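You operate a simulated robot arm through the tools that you are given. There is no shell and no other tool.

You run a simulated robot arm. Do the job below in one go: nothing can be reset, and whatever is moved stays where it is left.

Task
Latch the blue sprung clamp in the jig, loosen its wing bolt and check its spring.
Fine: it waits in the orange tray; the orange lever latches it; wind the bolt right back once it is latched and press the yellow plunger; the clamp stays latched; leave the other clamps alone.

Only the result counts: the job must be done as asked and must still hold three seconds after the hand-in. Knocking over, shifting, dropping, spilling or breaking anything else fails it.

Robot
A 5-joint arm with a two-finger parallel gripper, fixed in place. Base frame: the origin is on the floor under the middle of its stand, x ahead of it, y to its left, z up; the work surface is at about z = 86. Readings come in cm, degrees, newtons and seconds.
It reaches about 113.4 cm from its shoulder. Its first joint turns from -149.0 to 149.0 degrees. Payload 1.57 kg.
The tool frame sits at the grasp point between the pads (the TCP): z along the fingers, y along the line on which they close. The tips reach 3 cm beyond it. Largest opening 11 cm; finger width 2.4, thickness 1.2; the body of the gripper, 4.8 by 11.2 cm, starts 7.8 cm behind the TCP.
Orientation is that of the tool frame in the base frame, as a unit quaternion [w, x, y, z]. With the fingers straight down and closing along the base's y, the tool's x points along the base's -x, its y along +y and its z along -z.

Tools
- The arm moves only by the tool nudge_tool. Its arguments are lists of equal length, an entry for each row: "rot": the turn, a rotation vector about the base's x, y, z in degrees, a list of three; "travel": the shift along the base's x, y, z in cm, a list of three; "fingers": the opening, from 0 (shut) to 1 (fully open). In form: {"rot": [[wx, wy, wz], ...], "travel": [[tx, ty, tz], ...], "fingers": [fingers, ...]}. A call has 1 to 20 rows; each row shifts and turns the commanded pose from where the row before left it. A row lasts 0.2 s, in which the tool goes at most 5 cm and 8.6 degrees; a call with a longer step from one row to the next is refused whole, and so is a gripper value outside its range. A pose out of reach is approached as far as the arm can. The call stops where the force on the tool passes 40 N (or 10 N more than at its start, if that is more) or the arm is blocked; 0.2 s more then pass. The fingers move at their own pace (about 7.2 cm/s each) and stop on an object; they squeeze with about 35 N. The grip force told is the motor's: it shows also when the fingers shut on nothing. Time passes only in rows, and 0.2 s behind the last, so rows that do not move let the fingers close. The reply holds the time, the measured pose of the TCP, the force on the tool along the base axes, the opening and the grip force, in the units named above and with some noise, with the torque about the TCP (base axes, N m) and any sound that the robot's microphone picked up.
- Cameras (640 x 400 px; columns grow to the right, rows downward): "scene" is fixed at [4.88, -49.96, 148.05]; the picture's right is [0.94, -0.35, 0.00], its down [-0.11, -0.30, -0.95] and it looks along [0.33, 0.89, -0.32] (base axes); focal length 311 px, centre (320, 200). "wrist" rides on the gripper at [7, 1.6, -14.1] in the tool frame; the picture's right is [-0.23, 0.97, 0.00], its down [-0.85, -0.20, -0.48] and it looks along [-0.47, -0.11, 0.88] (tool axes); focal length 222 px, centre (320, 200).
- get_image(camera): a new picture of that camera. The clock stands still meanwhile.
- slide_trunk(by): slides the trunk up (or, below 0, down) by that many cm; the arm rides with it, the base frame stays. It gives what a move gives, with no picture.
- measure_at(camera, pixels): for up to 12 pixels [column, row] of the newest picture of that camera ("zoom" is the newest enlarged one), the place [x, y, z] in the base frame of the surface seen there, good to about 0.2 cm. The clock stands still meanwhile.
- enlarge(camera, box): a new picture of the part [left, top, right, bottom] of that camera's present view, enlarged. The clock stands still meanwhile.
- close_job(): hands the job in; it is judged then, once.

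Unless the task says otherwise, let go and move clear before handing in.

The tools are called as name(argument=value, ...) on one line, values as JSON. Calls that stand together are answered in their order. nudge_tool: Moves the arm, as the interface text tells. Its arguments: {"type":"object","properties":{"rot":{"type":"array","items":{"type":"array","items":{"type":"number"}}},"travel":{"type":"array","items":{"type":"array","items":{"type":"number"}}},"fingers":{"type":"array","items":{"type":"number"}}},"required":["rot","travel","fingers"]} The other tools are called the same way: slide_trunk (by) moves the trunk up or down; get_image (camera) takes a picture; measure_at (camera, pixels) gives the place of the surface under pixels of a picture; enlarge (camera, box) takes an enlarged picture of a part of a camera's view; close_job () hands the job in.

At the start:

```text
t: 0.0
tool_pos: [57.17, 36.75, 122.01]
tool_rot: [-0.001, 0.0, 1.0, 0.0]
force: [0.7, -0.8, -0.2]
ft_torque: [-0.03, 0.01, -0.01]
opening: 10.99
grip_force: 0.0
trunk travel left (down, up): [-95.4, 1.6]
```

scene: 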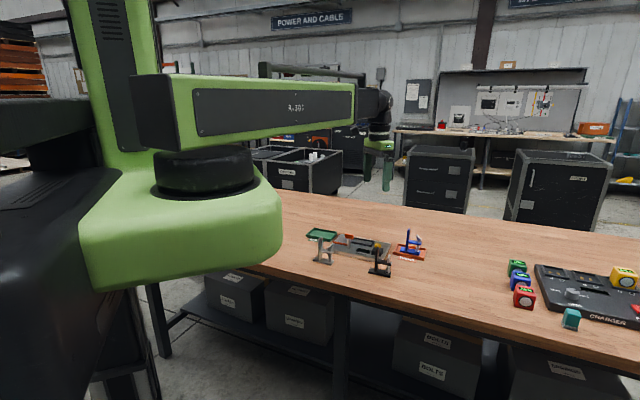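
wrist: 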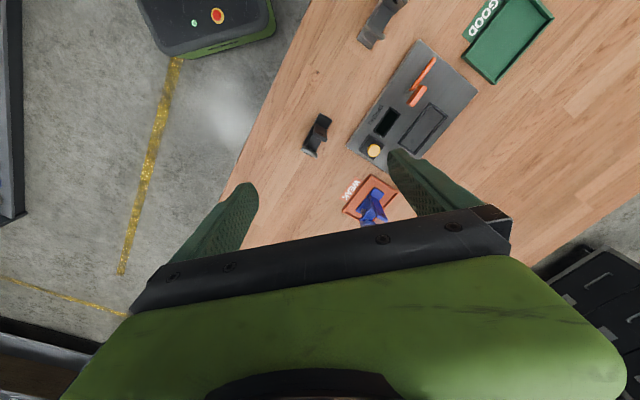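

The wrist picture shows the jig (grey plate around pixel 410,105) with an orange lever, a yellow plunger at (374,151), and the blue clamp in the orange tray at (372,205). I'll enlarge these views before moving.

enlarge(camera="scene", box=[295, 215, 445, 285])

enlarge(camera="wrist", box=[280, 0, 570, 230])

```text
4.27 times, centred on (370, 250) of scene
```

zoom: 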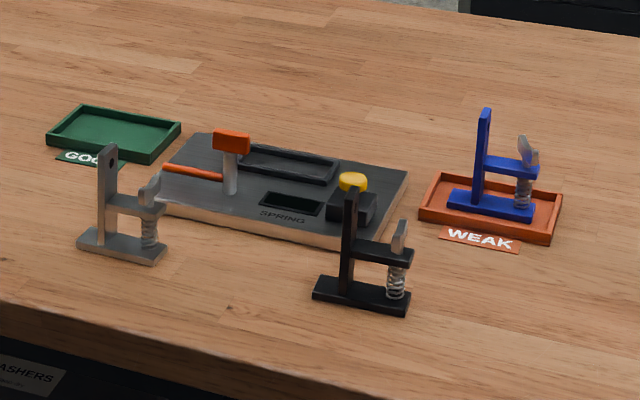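

```text
1.74 times, centred on (425, 115) of wrist
```

zoom: 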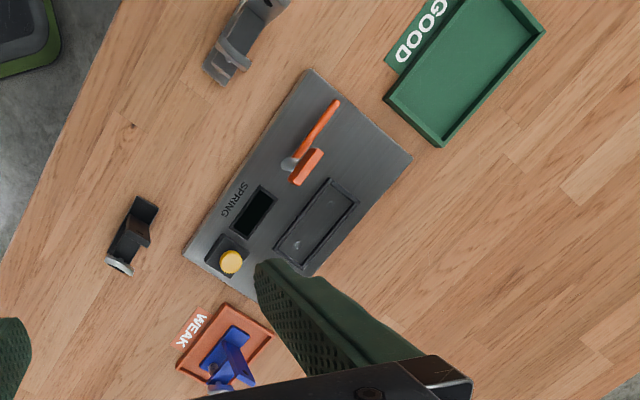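

The zooms show the jig's rectangular recess, the orange lever on a post, the yellow plunger, a dark "SPRING" window, and the blue clamp with a spring and wing bolt at one end. I'll measure places on them.

measure_at(camera="zoom", pixels=[[185, 252], [310, 70], [411, 158], [275, 248], [331, 180], [358, 200], [303, 270], [338, 103], [290, 165], [305, 167], [231, 261], [253, 212]])

measure_at(camera="wrist", pixels=[[343, 211], [375, 173], [396, 192], [372, 205], [374, 195], [380, 210], [365, 222], [318, 135], [380, 20], [505, 40]])

enlarge(camera="scene", box=[385, 225, 435, 265])

```text
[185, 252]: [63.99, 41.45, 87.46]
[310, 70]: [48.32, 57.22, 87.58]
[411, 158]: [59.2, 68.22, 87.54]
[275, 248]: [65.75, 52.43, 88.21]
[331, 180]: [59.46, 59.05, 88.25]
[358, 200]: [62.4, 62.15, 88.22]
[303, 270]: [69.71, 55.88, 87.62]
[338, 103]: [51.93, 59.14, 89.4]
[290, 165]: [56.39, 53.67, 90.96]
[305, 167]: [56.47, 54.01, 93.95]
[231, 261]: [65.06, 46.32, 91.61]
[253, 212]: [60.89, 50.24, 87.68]
```

```text
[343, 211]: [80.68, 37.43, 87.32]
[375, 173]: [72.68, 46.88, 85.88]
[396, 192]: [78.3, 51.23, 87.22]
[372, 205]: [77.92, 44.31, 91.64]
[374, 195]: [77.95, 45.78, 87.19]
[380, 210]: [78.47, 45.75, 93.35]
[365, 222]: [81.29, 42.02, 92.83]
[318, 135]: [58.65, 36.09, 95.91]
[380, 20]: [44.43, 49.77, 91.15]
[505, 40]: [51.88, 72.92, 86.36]
```

```text
10.00 times, centred on (410, 245) of scene
```

zoom: 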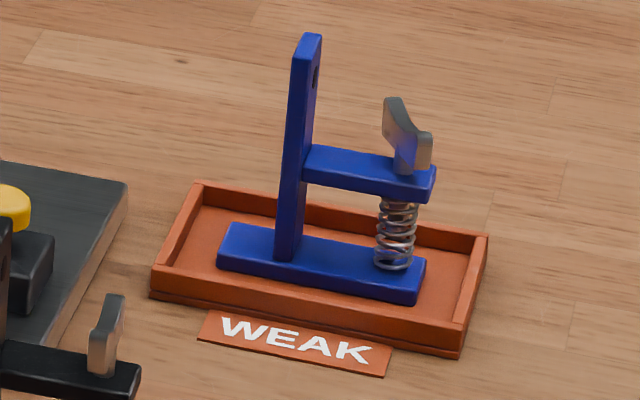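

The blue clamp is now clear: base plate, upright with hole at (315,75), side arm at (370,170), spring at (397,235), wing bolt at (408,135). I'll measure these points.

measure_at(camera="zoom", pixels=[[300, 60], [316, 80], [311, 38], [290, 240], [303, 240], [228, 230], [220, 262], [415, 298], [424, 262], [432, 180], [405, 160], [392, 105]])

measure_at(camera="zoom", pixels=[[425, 140], [408, 130], [398, 235], [310, 170], [370, 158], [200, 190], [483, 238], [460, 350], [155, 290], [345, 265], [300, 205], [410, 190]])

```text
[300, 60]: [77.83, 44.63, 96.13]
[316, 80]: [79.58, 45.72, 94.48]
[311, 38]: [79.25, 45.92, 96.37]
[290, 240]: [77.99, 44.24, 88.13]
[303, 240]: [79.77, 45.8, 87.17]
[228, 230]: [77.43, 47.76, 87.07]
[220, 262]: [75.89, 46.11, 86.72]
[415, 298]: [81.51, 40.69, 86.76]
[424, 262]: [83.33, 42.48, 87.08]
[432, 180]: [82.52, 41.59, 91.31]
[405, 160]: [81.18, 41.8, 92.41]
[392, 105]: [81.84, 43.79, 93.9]
```

```text
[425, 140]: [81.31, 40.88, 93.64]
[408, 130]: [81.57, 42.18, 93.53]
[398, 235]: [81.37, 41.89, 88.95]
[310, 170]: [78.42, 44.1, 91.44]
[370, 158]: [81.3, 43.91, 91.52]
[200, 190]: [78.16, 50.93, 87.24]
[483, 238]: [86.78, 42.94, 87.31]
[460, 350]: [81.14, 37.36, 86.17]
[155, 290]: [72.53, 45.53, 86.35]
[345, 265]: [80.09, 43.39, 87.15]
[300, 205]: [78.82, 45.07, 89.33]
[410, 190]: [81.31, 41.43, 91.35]
```

The clamp's base runs along about (0.73,-0.68) and its upright stands near (78.6,45.2), with the top at z 96.4. I'll move above it with the tool turned by -43° so the fingers close across the upright's width, then look again.

nudge_tool(rot=[[0, 0, -7.2], [0, 0, -7.2], [0, 0, -7.2], [0, 0, -7.2], [0, 0, -7.2], [0, 0, -7.0], [0, 0, 0]], travel=[[3.2, 1.2, -1], [3.2, 1.2, -1], [3.2, 1.2, -1], [3.2, 1.2, -1], [3.2, 1.2, -1], [3.2, 1.2, -1], [0, 0, 0]], fingers=[1, 1, 1, 1, 1, 1, 1])

get_image(camera="wrist")

get_image(camera="scene")

```text
t: 1.6
tool_pos: [76.08, 44.24, 122.1]
tool_rot: [-0.001, 0.367, 0.93, 0.0]
force: [-0.8, 0.4, 0.1]
ft_torque: [0.0, -0.01, -0.01]
opening: 11.04
grip_force: 0.1
out of reach, approached as far as the arm can: row 1, 2, 3, 4, 5, 6
trunk travel left (down, up): [-95.4, 1.6]
```

```text
taken
```

wrist: 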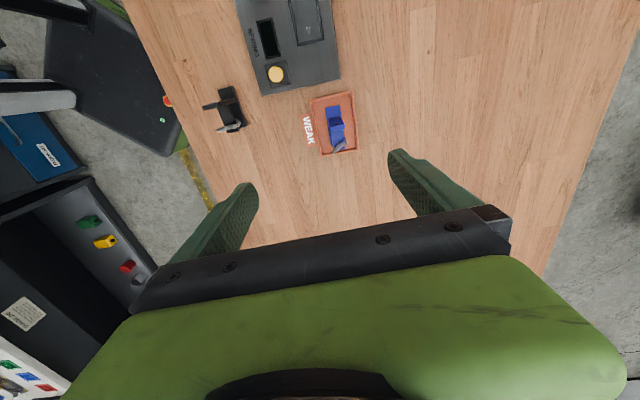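

```text
taken
```

scene: 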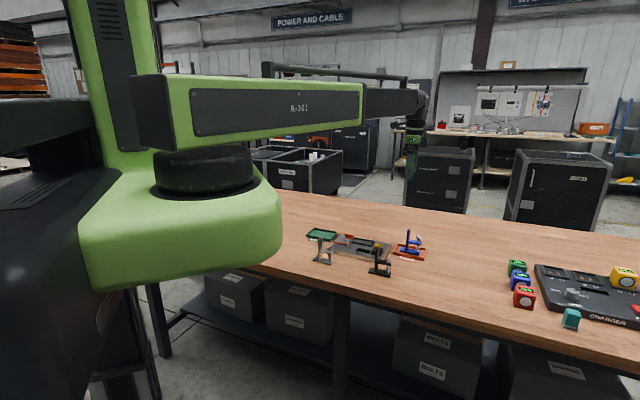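

The arm keeps z at 122.1 whatever z I ask for, so height comes only from the trunk; the xy and yaw moves worked. I'll lower the trunk by 10 cm and look closer.

slide_trunk(by=-10)

get_image(camera="wrist")

```text
t: 2.9
tool_pos: [76.09, 44.12, 112.05]
tool_rot: [0.0, 0.368, 0.93, 0.001]
force: [-0.4, 0.4, -0.1]
ft_torque: [0.0, 0.01, 0.0]
opening: 10.98
grip_force: 0.1
trunk travel left (down, up): [-85.4, 11.6]
```

```text
taken
```

wrist: 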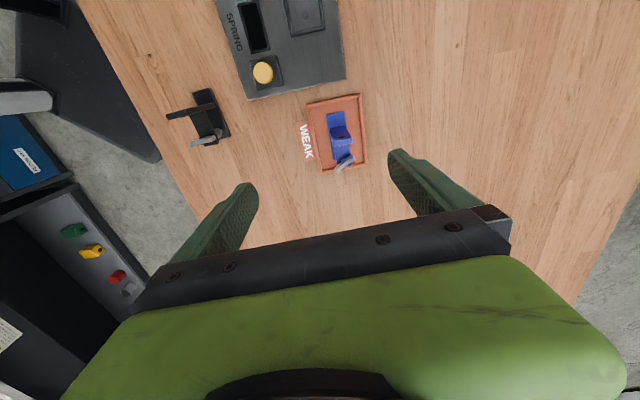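

The camera now sees the clamp at (340,135) closer. I'll enlarge it to check the wing bolt and the upright.

enlarge(camera="wrist", box=[285, 80, 385, 185])

enlarge(camera="wrist", box=[210, 0, 350, 105])

```text
3.81 times, centred on (335, 132) of wrist
```

zoom: 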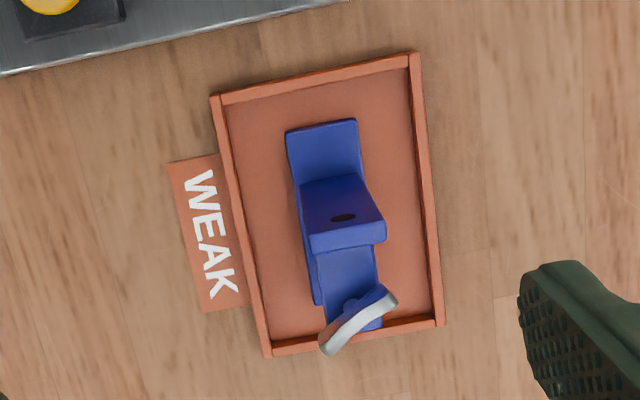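

```text
3.81 times, centred on (280, 52) of wrist
```

zoom: 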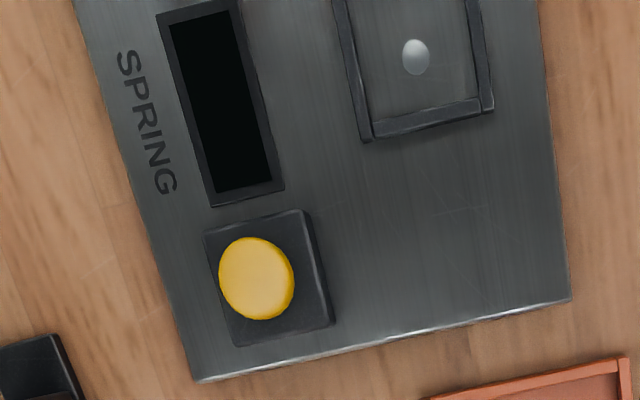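

The nest shows a silver dome inside at (415,57) in the zoom, so I want a full view of the nest and lever. I'll move over the jig at this safe height and look.

nudge_tool(rot=[[0, 0, 0], [0, 0, 0], [0, 0, 0], [0, 0, 0], [0, 0, 0]], travel=[[-3.5, 2.5, 0], [-3.5, 2.5, 0], [-3.5, 2.5, 0], [-3.5, 2.5, 0], [0, 0, 0]], fingers=[1, 1, 1, 1, 1])

get_image(camera="wrist")

enlarge(camera="scene", box=[325, 225, 405, 275])

```text
t: 4.1
tool_pos: [62.26, 54.15, 112.02]
tool_rot: [0.0, 0.366, 0.931, 0.0]
force: [-0.5, 0.8, -0.4]
ft_torque: [-0.01, 0.0, 0.0]
opening: 10.97
grip_force: 0.1
trunk travel left (down, up): [-85.4, 11.6]
```

```text
taken
```

wrist: 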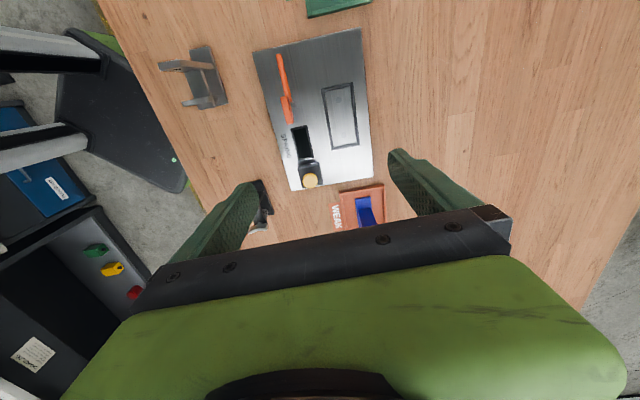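

```text
8.00 times, centred on (365, 250) of scene
```

zoom: 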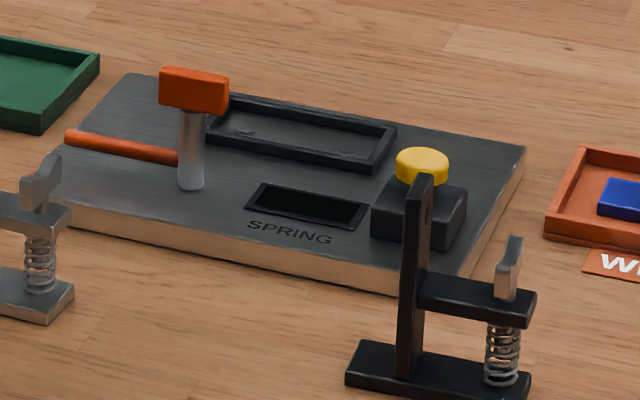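

The lever is an upright grey post with an orange T-block on top and an orange bar low down, so it turns about a vertical axis. I'll zoom the wrist view over the jig and measure.

enlarge(camera="wrist", box=[250, 25, 380, 110])

measure_at(camera="wrist", pixels=[[255, 52], [360, 29], [373, 180], [292, 190], [310, 181]])

```text
4.71 times, centred on (315, 68) of wrist
```

zoom: 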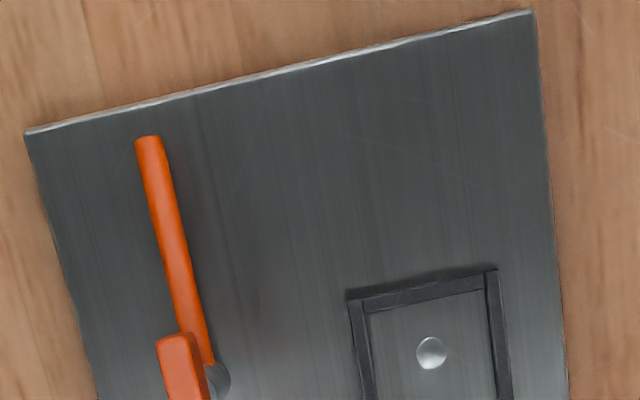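

```text
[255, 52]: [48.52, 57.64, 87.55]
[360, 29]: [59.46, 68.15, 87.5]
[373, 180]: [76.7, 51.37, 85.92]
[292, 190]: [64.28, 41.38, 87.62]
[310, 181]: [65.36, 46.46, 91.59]
```

Two silver domes sit in the nest (perhaps support pins). I'll zoom on the nest and the lever block separately and measure their edges.

enlarge(camera="wrist", box=[310, 70, 380, 160])

measure_at(camera="zoom", pixels=[[320, 200]])

```text
4.44 times, centred on (345, 115) of wrist
```

zoom: 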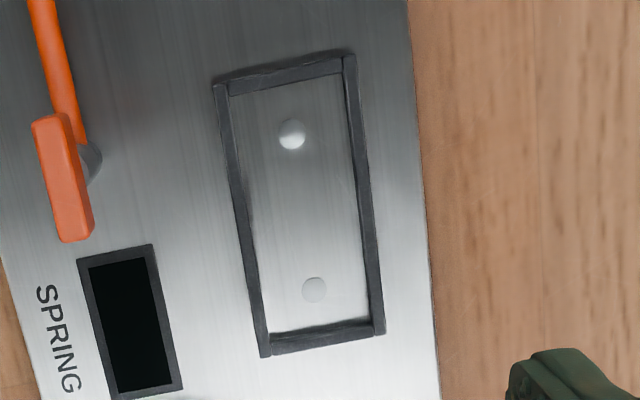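

```text
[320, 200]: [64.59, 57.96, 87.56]
```

I'll measure the nest's inner and outer corners, the domes, and the lever block.

measure_at(camera="zoom", pixels=[[234, 98], [341, 78], [366, 317], [268, 330], [213, 84], [353, 54], [384, 333], [263, 356], [292, 132], [314, 290]])

measure_at(camera="zoom", pixels=[[38, 125], [64, 118], [90, 233], [68, 238], [62, 180], [40, 5], [75, 135], [94, 165], [130, 330], [85, 262], [115, 393], [177, 385]])

```text
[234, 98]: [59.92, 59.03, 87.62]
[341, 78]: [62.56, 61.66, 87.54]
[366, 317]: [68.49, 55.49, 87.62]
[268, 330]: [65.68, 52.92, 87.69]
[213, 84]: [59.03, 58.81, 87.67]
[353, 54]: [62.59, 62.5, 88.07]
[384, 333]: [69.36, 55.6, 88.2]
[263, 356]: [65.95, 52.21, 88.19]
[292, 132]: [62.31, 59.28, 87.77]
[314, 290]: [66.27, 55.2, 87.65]
```

```text
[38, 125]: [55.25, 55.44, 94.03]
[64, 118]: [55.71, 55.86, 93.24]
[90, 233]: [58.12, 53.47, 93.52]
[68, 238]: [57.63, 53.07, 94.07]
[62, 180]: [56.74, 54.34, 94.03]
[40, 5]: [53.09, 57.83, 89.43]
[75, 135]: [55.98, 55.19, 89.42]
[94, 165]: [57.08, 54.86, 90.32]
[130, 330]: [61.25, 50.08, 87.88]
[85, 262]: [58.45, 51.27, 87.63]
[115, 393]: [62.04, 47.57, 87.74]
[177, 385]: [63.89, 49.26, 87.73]
```

The nest centre comes out at about (64.2,57.3), the nest runs along -45°, and the lever axis is near (56.7,54.4) with its bar pointing along the jig's length. I'll go back over the tray and measure the clamp precisely.

nudge_tool(rot=[[0, 0, 0], [0, 0, 0], [0, 0, 0], [0, 0, 0], [0, 0, 0]], travel=[[4.1, -2.2, 0], [4.1, -2.2, 0], [4.1, -2.2, 0], [4.1, -2.2, 0], [0, 0, 0]], fingers=[1, 1, 1, 1, 1])

slide_trunk(by=-7)

enlarge(camera="wrist", box=[270, 80, 390, 200])

```text
t: 5.3
tool_pos: [78.87, 45.23, 112.08]
tool_rot: [0.0, 0.367, 0.93, 0.001]
force: [0.6, -0.1, -0.8]
ft_torque: [-0.01, -0.02, 0.01]
opening: 11.0
grip_force: 0.1
trunk travel left (down, up): [-85.4, 11.6]
```

```text
t: 6.4
tool_pos: [78.7, 45.12, 105.01]
tool_rot: [-0.001, 0.367, 0.93, 0.0]
force: [0.2, 0.0, -0.2]
ft_torque: [0.02, 0.0, 0.03]
opening: 11.0
grip_force: 0.0
trunk travel left (down, up): [-78.4, 18.6]
```

```text
3.33 times, centred on (330, 140) of wrist
```

zoom: 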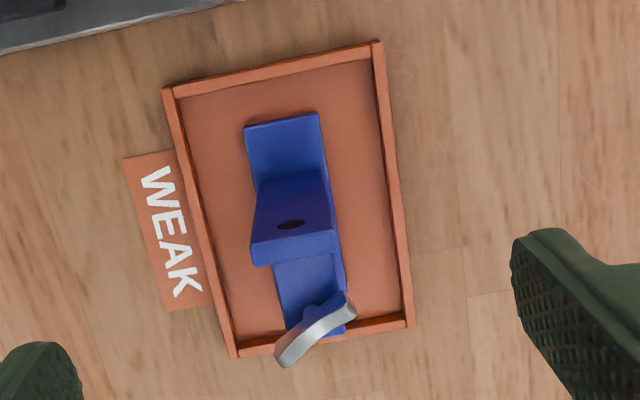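

measure_at(camera="zoom", pixels=[[246, 127], [318, 114], [326, 163], [258, 180], [252, 245], [335, 234], [254, 264], [336, 250], [290, 222], [276, 264], [338, 256], [350, 308]])

measure_at(camera="zoom", pixels=[[279, 362], [352, 308], [315, 335], [308, 305], [200, 200], [345, 200], [295, 240], [260, 150]])

```text
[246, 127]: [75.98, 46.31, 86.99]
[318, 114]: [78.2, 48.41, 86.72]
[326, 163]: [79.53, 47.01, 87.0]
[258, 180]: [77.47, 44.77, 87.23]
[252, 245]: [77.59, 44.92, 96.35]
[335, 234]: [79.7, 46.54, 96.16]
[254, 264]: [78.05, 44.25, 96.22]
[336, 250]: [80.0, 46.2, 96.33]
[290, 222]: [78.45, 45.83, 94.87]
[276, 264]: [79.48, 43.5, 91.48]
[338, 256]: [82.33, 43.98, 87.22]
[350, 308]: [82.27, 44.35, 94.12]
```

```text
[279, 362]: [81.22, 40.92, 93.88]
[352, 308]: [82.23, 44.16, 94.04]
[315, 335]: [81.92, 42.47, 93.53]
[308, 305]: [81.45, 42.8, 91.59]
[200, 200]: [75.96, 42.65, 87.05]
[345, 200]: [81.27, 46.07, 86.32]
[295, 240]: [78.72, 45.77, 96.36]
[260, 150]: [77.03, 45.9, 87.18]
```

The upright's top face centres at about (78.83,45.48) and is 2.7 wide, lying square to the fingers. I'll shift slightly, narrow the fingers to 60%, and lower in steps.

nudge_tool(rot=[[0, 0, 0], [0, 0, 0], [0, 0, 0]], travel=[[0.06, 0.33, 0], [0, 0, 0], [0, 0, 0]], fingers=[0.6, 0.6, 0.6])

slide_trunk(by=-7)

get_image(camera="wrist")

enlarge(camera="scene", box=[375, 200, 445, 265])

```text
t: 7.2
tool_pos: [78.87, 45.42, 105.02]
tool_rot: [0.0, 0.366, 0.93, 0.0]
force: [-0.2, 0.0, 0.5]
ft_torque: [0.04, -0.02, -0.02]
opening: 6.59
grip_force: 0.2
trunk travel left (down, up): [-78.4, 18.6]
```

```text
t: 8.3
tool_pos: [78.81, 45.59, 98.05]
tool_rot: [0.0, 0.366, 0.931, 0.001]
force: [0.9, -0.4, 0.0]
ft_torque: [0.0, 0.04, 0.0]
opening: 6.6
grip_force: 0.1
trunk travel left (down, up): [-71.4, 25.6]
```

```text
taken
```

wrist: 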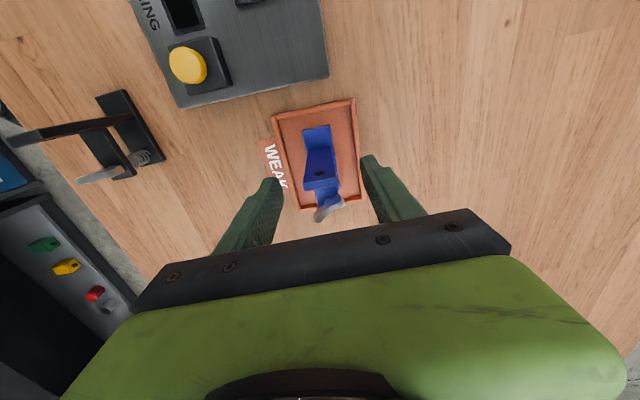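

```text
6.15 times, centred on (410, 232) of scene
```

zoom: 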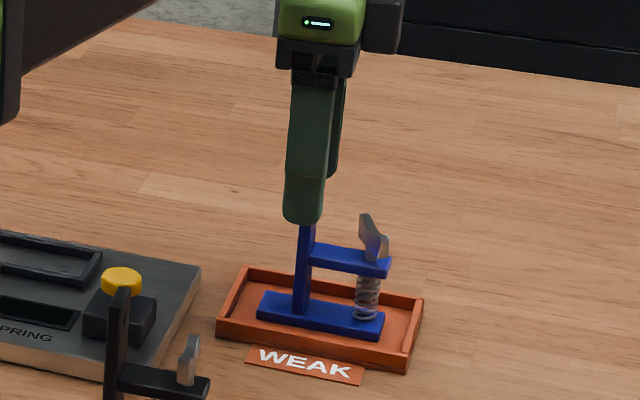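

The fingers straddle the upright (scene zoom around (305,200)) and are aligned with it. I'll lower 5.5 cm more, to TCP z 92.5.

slide_trunk(by=-5.5)

nudge_tool(rot=[[0, 0, 0], [0, 0, 0], [0, 0, 0], [0, 0, 0], [0, 0, 0]], travel=[[0, 0, 0], [0, 0, 0], [0, 0, 0], [0, 0, 0], [0, 0, 0]], fingers=[0.35, 0.3, 0, 0, 0])

get_image(camera="wrist")

enlarge(camera="scene", box=[375, 200, 445, 265])

```text
t: 9.2
tool_pos: [78.87, 45.54, 92.53]
tool_rot: [0.0, 0.367, 0.93, 0.0]
force: [-0.1, -0.2, 0.5]
ft_torque: [0.02, 0.0, 0.02]
opening: 6.59
grip_force: 0.0
trunk travel left (down, up): [-65.9, 31.1]
```

```text
t: 10.4
tool_pos: [78.92, 45.52, 92.5]
tool_rot: [0.0, 0.367, 0.93, -0.001]
force: [0.2, 0.2, 0.9]
ft_torque: [-0.01, 0.0, -0.01]
opening: 2.79
grip_force: 34.6
trunk travel left (down, up): [-65.9, 31.1]
```

```text
taken
```

wrist: 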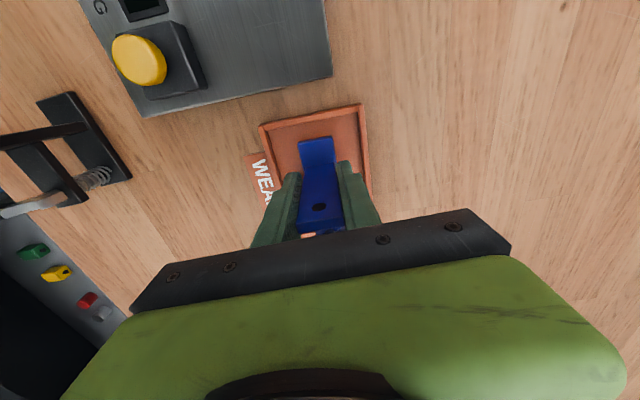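

```text
6.15 times, centred on (410, 232) of scene
```

zoom: 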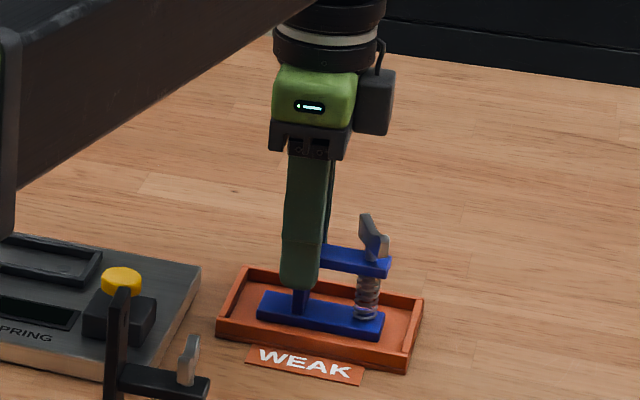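

The upright is gripped (opening 2.79, 34.6 N). I'll lift the trunk 13 cm and check the clamp hangs straight.

slide_trunk(by=13)

get_image(camera="wrist")

enlarge(camera="scene", box=[365, 160, 455, 265])

```text
t: 12.0
tool_pos: [78.86, 45.61, 105.56]
tool_rot: [0.0, 0.366, 0.931, 0.0]
force: [0.3, -0.2, -2.1]
ft_torque: [0.0, 0.04, 0.01]
opening: 2.78
grip_force: 34.8
trunk travel left (down, up): [-78.9, 18.1]
```

```text
taken
```

wrist: 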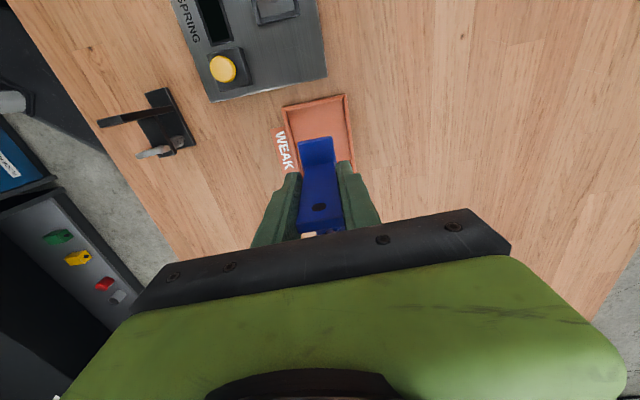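

```text
3.81 times, centred on (410, 212) of scene
```

zoom: 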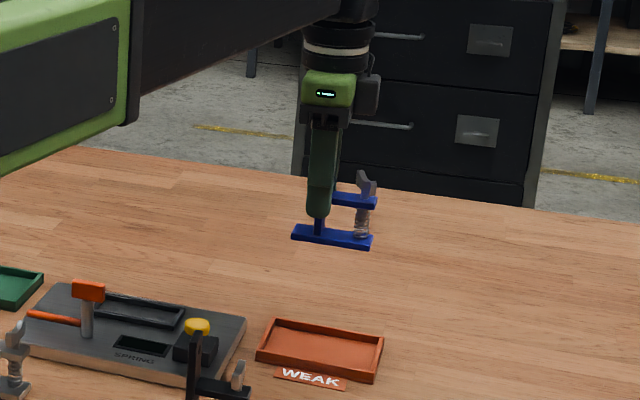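

The clamp lifted level in the scene zoom (base at (330,237)). I'll measure its base corners from both cameras to get its offset from the TCP.

enlarge(camera="wrist", box=[280, 120, 370, 240])

measure_at(camera="wrist", pixels=[[301, 143], [331, 139], [303, 165], [334, 160], [318, 150], [303, 200], [341, 195]])

enlarge(camera="scene", box=[430, 200, 475, 235])

```text
3.33 times, centred on (325, 180) of wrist
```

zoom: 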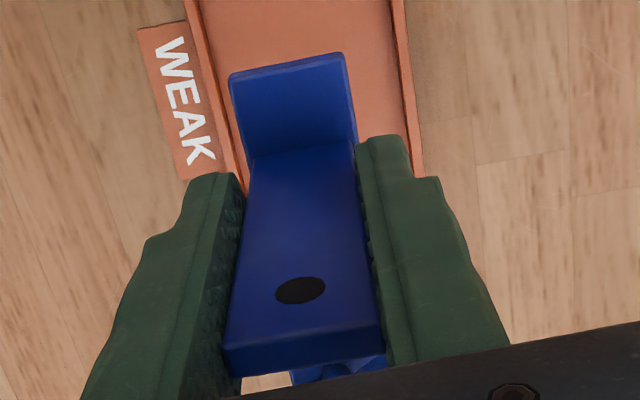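

```text
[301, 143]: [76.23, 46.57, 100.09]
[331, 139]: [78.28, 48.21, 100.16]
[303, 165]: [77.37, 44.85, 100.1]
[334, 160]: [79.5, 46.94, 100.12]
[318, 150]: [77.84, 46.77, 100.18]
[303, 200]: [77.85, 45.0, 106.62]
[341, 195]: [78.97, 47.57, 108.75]
```

```text
11.43 times, centred on (452, 218) of scene
```

zoom: 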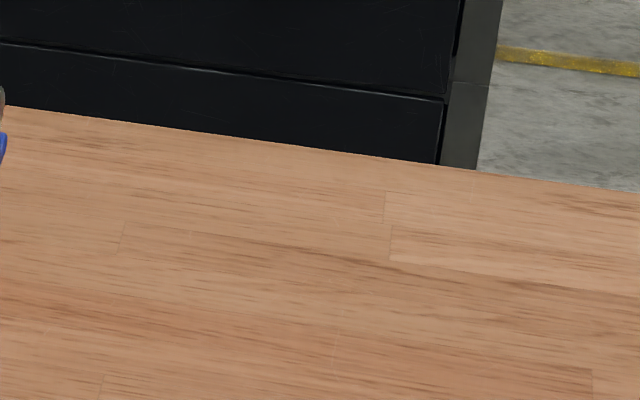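

I boxed the wrong part of the scene; the clamp's base is near (412,222) there. I'll zoom on it and measure.

enlarge(camera="scene", box=[394, 195, 434, 230])

```text
11.43 times, centred on (414, 212) of scene
```

zoom: 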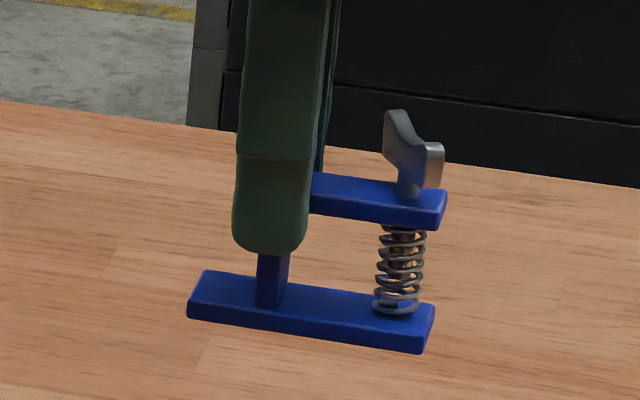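

measure_at(camera="zoom", pixels=[[192, 304], [206, 273], [422, 335], [434, 308], [190, 316], [422, 350], [300, 312], [398, 330], [396, 305], [408, 160], [392, 115], [436, 150]])

```text
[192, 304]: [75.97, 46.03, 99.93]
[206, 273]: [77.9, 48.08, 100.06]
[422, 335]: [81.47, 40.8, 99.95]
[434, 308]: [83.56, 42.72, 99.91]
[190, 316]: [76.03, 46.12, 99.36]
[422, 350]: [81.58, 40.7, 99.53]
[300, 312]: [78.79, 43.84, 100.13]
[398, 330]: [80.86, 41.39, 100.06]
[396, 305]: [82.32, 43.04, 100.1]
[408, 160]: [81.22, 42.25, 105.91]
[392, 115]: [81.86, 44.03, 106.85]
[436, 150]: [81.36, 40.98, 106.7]
```

The base centre is about (79.75,44.43), roughly 1.4 cm ahead of the TCP along the clamp. To bring it over the nest centre (64.22,57.27) I'll move by (-15.5,+12.8), stay high, then re-measure from one camera.

nudge_tool(rot=[[0, 0, -0.4], [0, 0, -0.4], [0, 0, 0], [0, 0, 0], [0, 0, 0], [0, 0, 0], [0, 0, 0]], travel=[[-2.59, 2.14, 0], [-2.59, 2.14, 0], [-2.59, 2.14, 0], [-2.59, 2.14, 0], [-2.59, 2.14, 0], [-2.59, 2.14, 0], [0, 0, 0]], fingers=[0, 0, 0, 0, 0, 0, 0])

slide_trunk(by=-8.5)

get_image(camera="wrist")

enlarge(camera="scene", box=[325, 205, 405, 275])

```text
t: 13.6
tool_pos: [63.07, 58.7, 105.51]
tool_rot: [0.0, 0.373, 0.928, -0.001]
force: [-1.2, 0.1, -1.3]
ft_torque: [0.01, 0.06, 0.01]
opening: 2.81
grip_force: 35.0
trunk travel left (down, up): [-78.9, 18.1]
```

```text
t: 14.8
tool_pos: [63.14, 58.57, 96.98]
tool_rot: [0.0, 0.373, 0.928, 0.0]
force: [-0.1, 0.8, -2.1]
ft_torque: [0.02, -0.03, 0.01]
opening: 2.8
grip_force: 34.7
trunk travel left (down, up): [-70.4, 26.6]
```

```text
taken
```

wrist: 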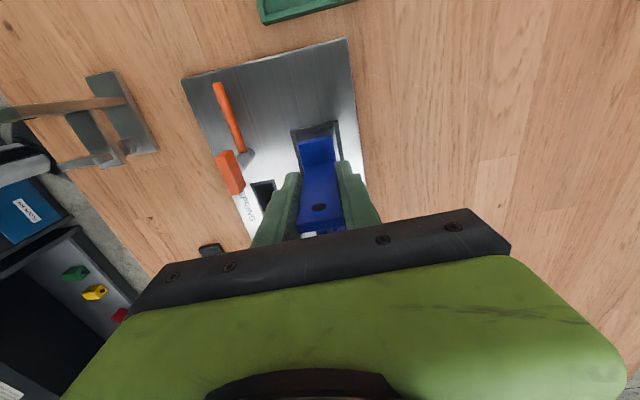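

```text
5.71 times, centred on (365, 240) of scene
```

zoom: 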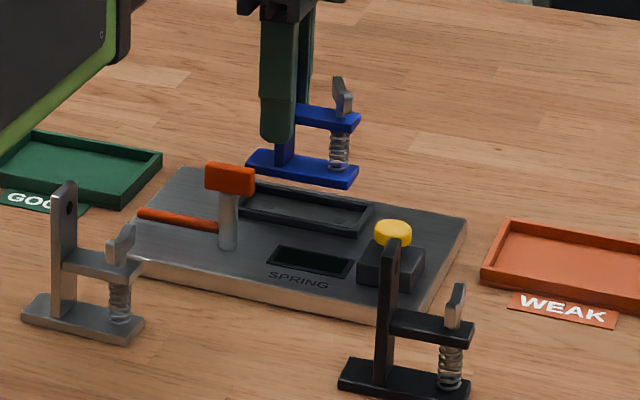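

The clamp now hangs over the nest in both views. The TCP reads slightly off target, so I'll zoom the wrist view to compare base and nest edges.

enlarge(camera="wrist", box=[270, 105, 380, 245])

nudge_tool(rot=[[0, 0, 0], [0, 0, 0]], travel=[[0, 0, 0], [0, 0, 0]], fingers=[0, 0])

```text
2.86 times, centred on (325, 175) of wrist
```

zoom: 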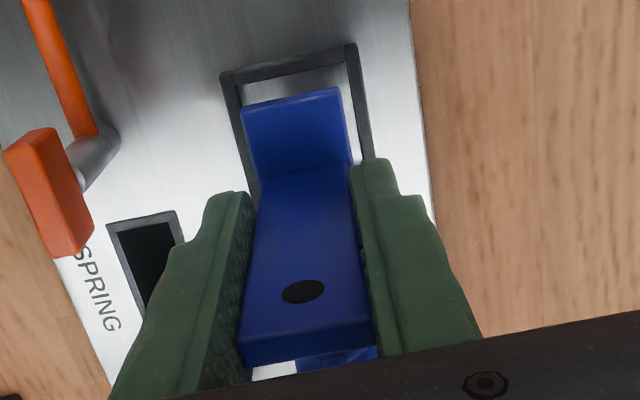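

```text
t: 15.4
tool_pos: [63.1, 58.62, 97.03]
tool_rot: [0.0, 0.373, 0.928, 0.0]
force: [0.1, 0.5, -1.9]
ft_torque: [0.04, -0.01, 0.01]
opening: 2.79
grip_force: 34.7
trunk travel left (down, up): [-70.4, 26.6]
```

I'll measure nest rim corners and clamp tail corners in this same zoom.

measure_at(camera="zoom", pixels=[[238, 84], [347, 65], [222, 76], [354, 46], [371, 150], [246, 112], [338, 92], [253, 170], [349, 155], [295, 130], [242, 150], [350, 110]])

```text
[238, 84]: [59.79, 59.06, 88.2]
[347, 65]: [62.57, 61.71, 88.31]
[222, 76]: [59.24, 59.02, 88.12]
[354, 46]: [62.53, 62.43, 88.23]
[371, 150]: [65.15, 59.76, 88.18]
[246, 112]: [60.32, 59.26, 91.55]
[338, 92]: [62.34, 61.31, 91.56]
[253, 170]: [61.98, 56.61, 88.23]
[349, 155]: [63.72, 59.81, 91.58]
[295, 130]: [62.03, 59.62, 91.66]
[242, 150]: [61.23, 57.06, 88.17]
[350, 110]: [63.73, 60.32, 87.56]
```

The tail edge at (61.26,60.36) nearly touches the nest's inner end wall at (61.18,60.39), while sideways it is centred. I'll shift 0.3 cm along +v and lower to 0.4 cm above the rim.

nudge_tool(rot=[[0, 0, 0], [0, 0, 0]], travel=[[0.21, -0.21, 0], [0, 0, 0]], fingers=[0, 0])

slide_trunk(by=-2)

enlarge(camera="wrist", box=[270, 105, 380, 245])

enlarge(camera="scene", box=[340, 215, 390, 260])

```text
t: 16.0
tool_pos: [63.31, 58.43, 96.99]
tool_rot: [0.0, 0.373, 0.928, 0.0]
force: [-0.2, -0.1, -1.3]
ft_torque: [0.02, -0.03, 0.01]
opening: 2.78
grip_force: 34.9
trunk travel left (down, up): [-70.4, 26.6]
```

```text
t: 16.7
tool_pos: [63.31, 58.31, 95.04]
tool_rot: [0.0, 0.374, 0.928, 0.001]
force: [0.8, -0.6, -1.4]
ft_torque: [0.02, 0.04, -0.03]
opening: 2.79
grip_force: 34.7
trunk travel left (down, up): [-68.4, 28.6]
```

```text
2.86 times, centred on (325, 175) of wrist
```

zoom: 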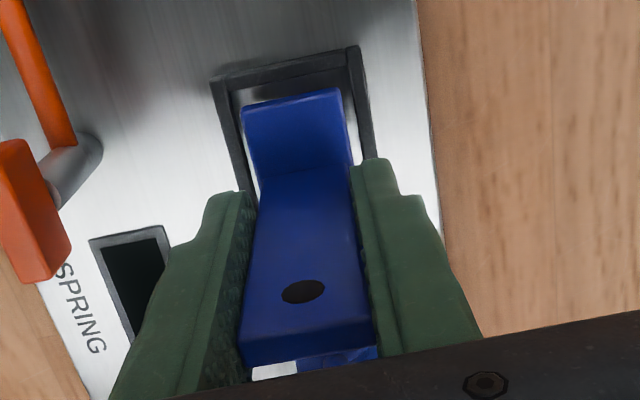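

```text
8.89 times, centred on (365, 238) of scene
```

zoom: 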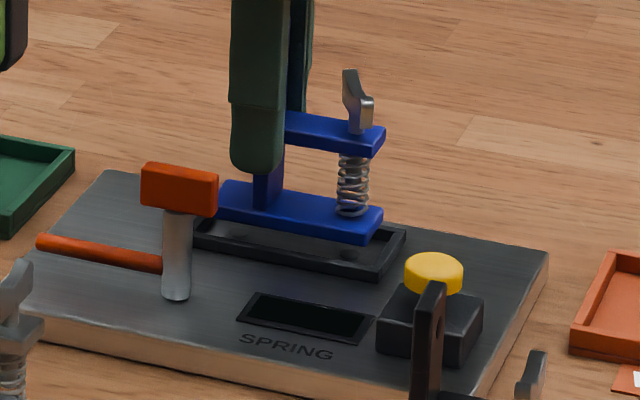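

The base now hovers just above the rim. I'll measure the tail and rim corners again, plus the front end in the scene zoom.

measure_at(camera="zoom", pixels=[[371, 240], [382, 212], [377, 276], [404, 232], [226, 184], [300, 225], [370, 262], [390, 235]])

enlarge(camera="wrist", box=[280, 115, 365, 185])

```text
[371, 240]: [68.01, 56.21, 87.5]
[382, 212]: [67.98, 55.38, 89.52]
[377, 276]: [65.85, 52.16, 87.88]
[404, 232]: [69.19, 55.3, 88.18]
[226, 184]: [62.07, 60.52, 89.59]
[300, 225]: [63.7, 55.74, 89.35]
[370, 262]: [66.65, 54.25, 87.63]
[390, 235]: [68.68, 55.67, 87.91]
```

```text
5.71 times, centred on (322, 150) of wrist
```

zoom: 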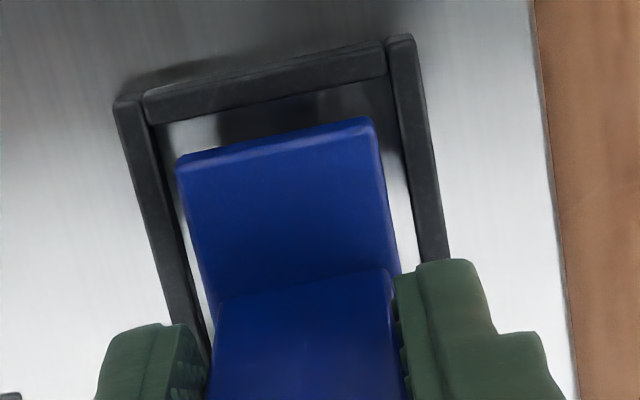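

measure_at(camera="zoom", pixels=[[152, 123], [388, 77], [180, 158], [372, 121], [276, 138], [270, 100], [200, 320], [420, 258], [210, 285], [398, 262]])

```text
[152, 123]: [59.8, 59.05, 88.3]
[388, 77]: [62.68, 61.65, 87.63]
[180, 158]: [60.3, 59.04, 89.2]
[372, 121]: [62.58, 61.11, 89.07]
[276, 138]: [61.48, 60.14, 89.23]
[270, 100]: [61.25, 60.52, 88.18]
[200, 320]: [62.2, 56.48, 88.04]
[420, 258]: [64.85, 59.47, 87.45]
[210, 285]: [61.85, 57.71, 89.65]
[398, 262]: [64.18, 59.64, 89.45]
```

The gaps are about 0.33 cm at the tail and the base is centred sideways. I'll lower 1.0 cm and read the force.

slide_trunk(by=-0.9)

enlarge(camera="wrist", box=[280, 115, 365, 185])

enlarge(camera="scene", box=[340, 215, 390, 260])

```text
t: 17.3
tool_pos: [63.23, 58.37, 94.14]
tool_rot: [0.0, 0.373, 0.928, 0.0]
force: [0.0, 0.3, -1.8]
ft_torque: [0.03, 0.02, 0.01]
opening: 2.78
grip_force: 35.1
trunk travel left (down, up): [-67.5, 29.5]
```

```text
5.71 times, centred on (322, 150) of wrist
```

zoom: 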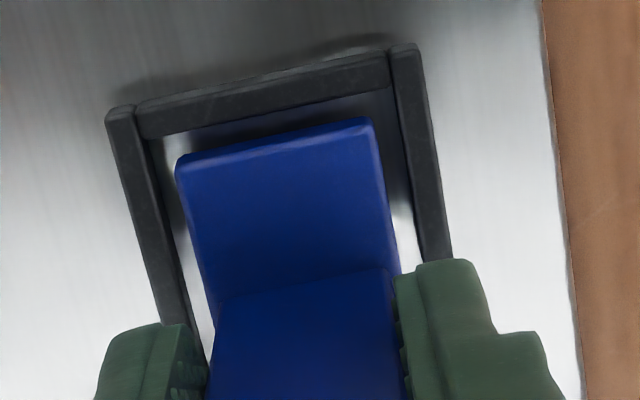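

```text
8.89 times, centred on (365, 238) of scene
```

zoom: 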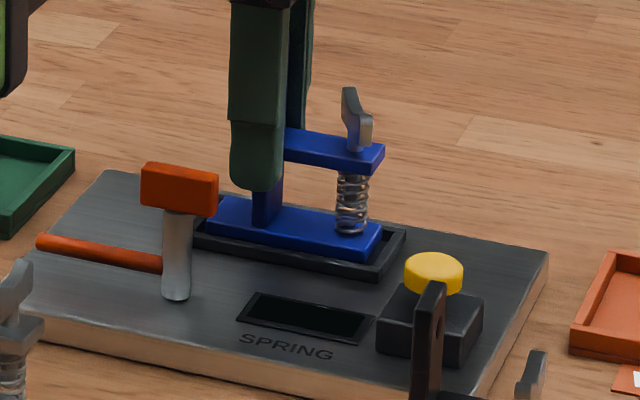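

The base is inside the frame and clear on all sides, with no contact force yet. I'll lower in small steps until it seats.

slide_trunk(by=-0.2)

slide_trunk(by=-0.1)

```text
t: 17.8
tool_pos: [63.3, 58.37, 94.03]
tool_rot: [0.001, 0.372, 0.928, 0.0]
force: [-0.1, -0.3, -1.2]
ft_torque: [0.03, 0.03, -0.01]
opening: 2.77
grip_force: 34.9
trunk travel left (down, up): [-67.3, 29.7]
```

```text
t: 18.3
tool_pos: [63.27, 58.34, 93.8]
tool_rot: [-0.001, 0.373, 0.928, 0.0]
force: [-0.6, 0.0, -2.7]
ft_torque: [0.05, 0.03, -0.01]
opening: 2.77
grip_force: 34.9
trunk travel left (down, up): [-67.2, 29.8]
```

slide_trunk(by=-0.1)

slide_trunk(by=-0.1)

enlarge(camera="scene", box=[340, 215, 390, 260])

```text
t: 18.8
tool_pos: [63.18, 58.33, 93.72]
tool_rot: [0.0, 0.373, 0.928, 0.001]
force: [0.2, 1.2, -0.1]
ft_torque: [-0.08, -0.04, -0.03]
opening: 2.76
grip_force: 34.9
trunk travel left (down, up): [-67.1, 29.9]
```

```text
t: 19.3
tool_pos: [63.19, 58.35, 93.65]
tool_rot: [0.001, 0.373, 0.928, 0.001]
force: [4.9, 5.2, 17.1]
ft_torque: [-0.06, -0.2, 0.08]
opening: 2.78
grip_force: 34.6
trunk travel left (down, up): [-67.0, 30.0]
```

```text
8.89 times, centred on (365, 238) of scene
```

zoom: 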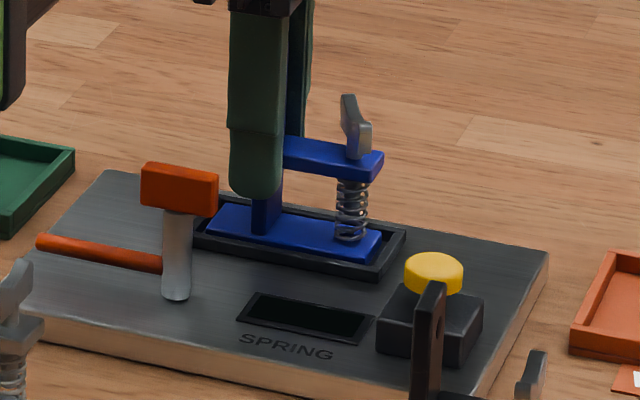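

Contact now: 17 N upward, so the clamp is seated on the nest floor. I'll relieve the press by 0.1 cm, open the fingers to half, and look.

slide_trunk(by=0.1)

nudge_tool(rot=[[0, 0, 0], [0, 0, 0], [0, 0, 0]], travel=[[0, 0, 0], [0, 0, 0], [0, 0, 0]], fingers=[0.35, 0.45, 0.45])

enlarge(camera="scene", box=[340, 215, 390, 260])

get_image(camera="wrist")

```text
t: 19.9
tool_pos: [63.18, 58.26, 93.7]
tool_rot: [0.0, 0.373, 0.928, 0.0]
force: [0.3, 0.6, 3.1]
ft_torque: [0.02, -0.14, 0.01]
opening: 2.77
grip_force: 35.0
trunk travel left (down, up): [-67.1, 29.9]
```

```text
t: 20.6
tool_pos: [63.23, 58.42, 93.82]
tool_rot: [0.0, 0.373, 0.928, 0.0]
force: [0.1, -0.4, -0.2]
ft_torque: [-0.02, 0.01, 0.02]
opening: 4.96
grip_force: 0.0
trunk travel left (down, up): [-67.1, 29.9]
```

```text
8.89 times, centred on (365, 238) of scene
```

zoom: 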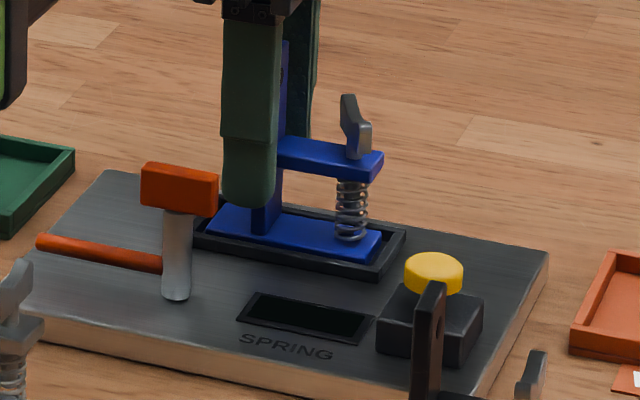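

```text
taken
```

wrist: 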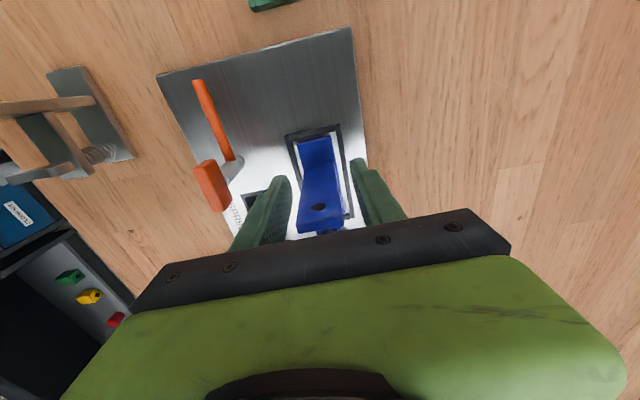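

The clamp stands free in the nest. I'll raise the trunk 12 cm, clear of the upright, and look from above.

slide_trunk(by=12)

get_image(camera="wrist")

enlarge(camera="wrist", box=[210, 40, 370, 190])

```text
t: 22.1
tool_pos: [63.33, 58.54, 105.74]
tool_rot: [-0.001, 0.373, 0.928, 0.001]
force: [-0.3, 0.1, -0.2]
ft_torque: [0.0, 0.01, 0.0]
opening: 4.96
grip_force: 0.2
trunk travel left (down, up): [-79.1, 17.9]
```

```text
taken
```

wrist: 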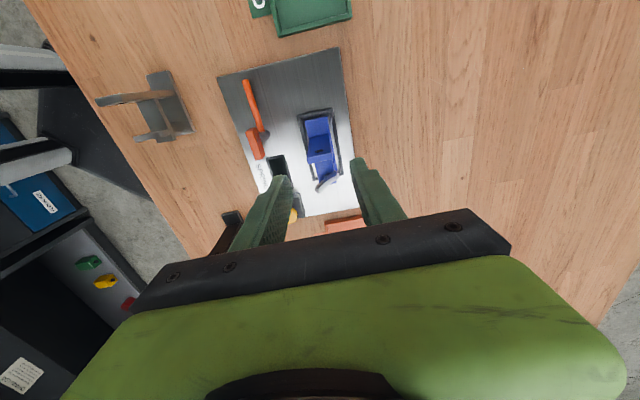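

```text
2.67 times, centred on (290, 115) of wrist
```

zoom: 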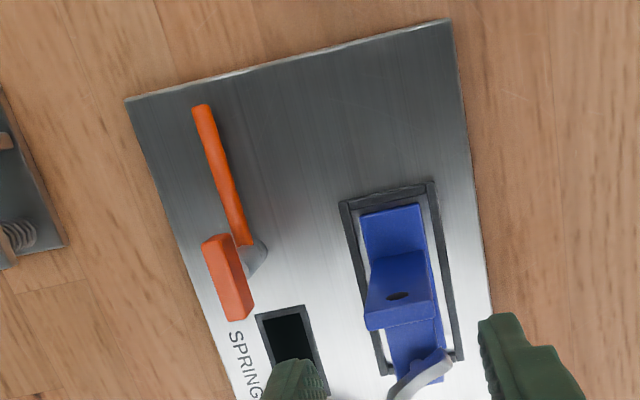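

The clamp sits squarely in the nest (zoom (400,270)). I'll measure the lever's T-block and bar now.

measure_at(camera="zoom", pixels=[[207, 243], [226, 236], [249, 313], [232, 318], [228, 275], [200, 108], [244, 240], [262, 250], [220, 170], [365, 218], [418, 207], [248, 300]])

```text
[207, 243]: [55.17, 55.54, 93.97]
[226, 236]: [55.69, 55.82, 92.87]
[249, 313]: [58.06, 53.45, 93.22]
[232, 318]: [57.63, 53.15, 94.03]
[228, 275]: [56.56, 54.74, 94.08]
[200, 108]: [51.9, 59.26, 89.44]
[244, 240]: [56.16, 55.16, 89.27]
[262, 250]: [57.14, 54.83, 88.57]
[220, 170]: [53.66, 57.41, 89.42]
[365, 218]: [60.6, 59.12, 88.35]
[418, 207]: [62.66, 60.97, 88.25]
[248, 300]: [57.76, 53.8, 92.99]
```

I'll zoom more on the lever block to get its centre and width.

enlarge(camera="wrist", box=[240, 118, 285, 168])

enlarge(camera="scene", box=[340, 225, 375, 255])

```text
8.00 times, centred on (262, 143) of wrist
```

zoom: 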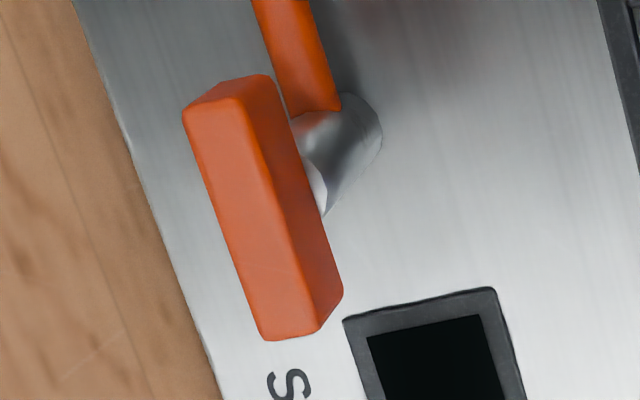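

```text
13.33 times, centred on (358, 240) of scene
```

zoom: 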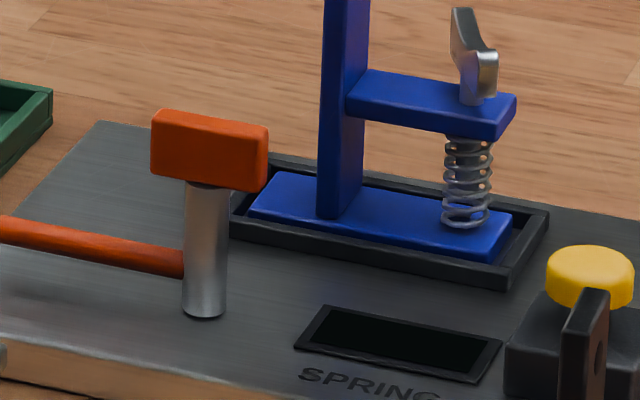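

measure_at(camera="zoom", pixels=[[157, 115], [265, 128], [155, 170], [262, 185], [237, 180], [200, 310], [222, 300], [185, 250], [205, 250], [265, 150], [210, 145]])

enlarge(camera="wrist", box=[240, 118, 285, 168])

measure_at(camera="zoom", pixels=[[190, 118], [235, 103], [312, 325], [265, 335], [215, 112], [290, 325], [250, 210], [272, 82], [338, 290], [320, 200], [365, 140]])

```text
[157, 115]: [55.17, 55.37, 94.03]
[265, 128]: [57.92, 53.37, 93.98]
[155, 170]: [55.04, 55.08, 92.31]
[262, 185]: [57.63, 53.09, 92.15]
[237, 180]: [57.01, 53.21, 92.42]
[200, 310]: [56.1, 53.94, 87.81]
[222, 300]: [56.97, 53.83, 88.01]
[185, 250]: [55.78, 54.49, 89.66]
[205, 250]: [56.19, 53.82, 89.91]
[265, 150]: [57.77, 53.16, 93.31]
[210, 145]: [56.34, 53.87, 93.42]
```

```text
8.00 times, centred on (262, 143) of wrist
```

zoom: 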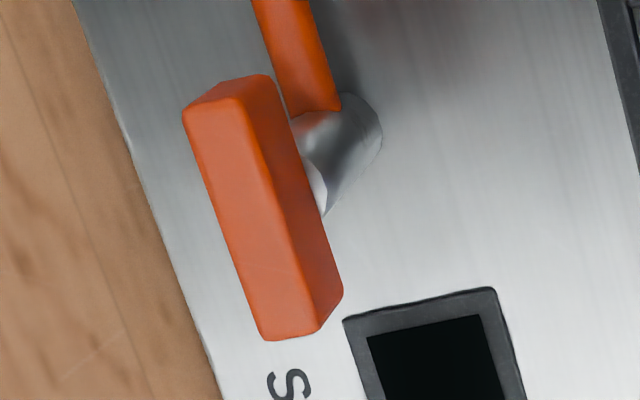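

```text
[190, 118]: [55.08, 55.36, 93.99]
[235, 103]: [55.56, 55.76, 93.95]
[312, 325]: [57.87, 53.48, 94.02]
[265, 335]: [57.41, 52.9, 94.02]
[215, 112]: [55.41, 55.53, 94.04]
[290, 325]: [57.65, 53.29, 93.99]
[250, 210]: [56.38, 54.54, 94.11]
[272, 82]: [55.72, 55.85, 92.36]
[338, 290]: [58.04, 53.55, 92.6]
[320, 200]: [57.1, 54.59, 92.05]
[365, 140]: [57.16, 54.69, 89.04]
```

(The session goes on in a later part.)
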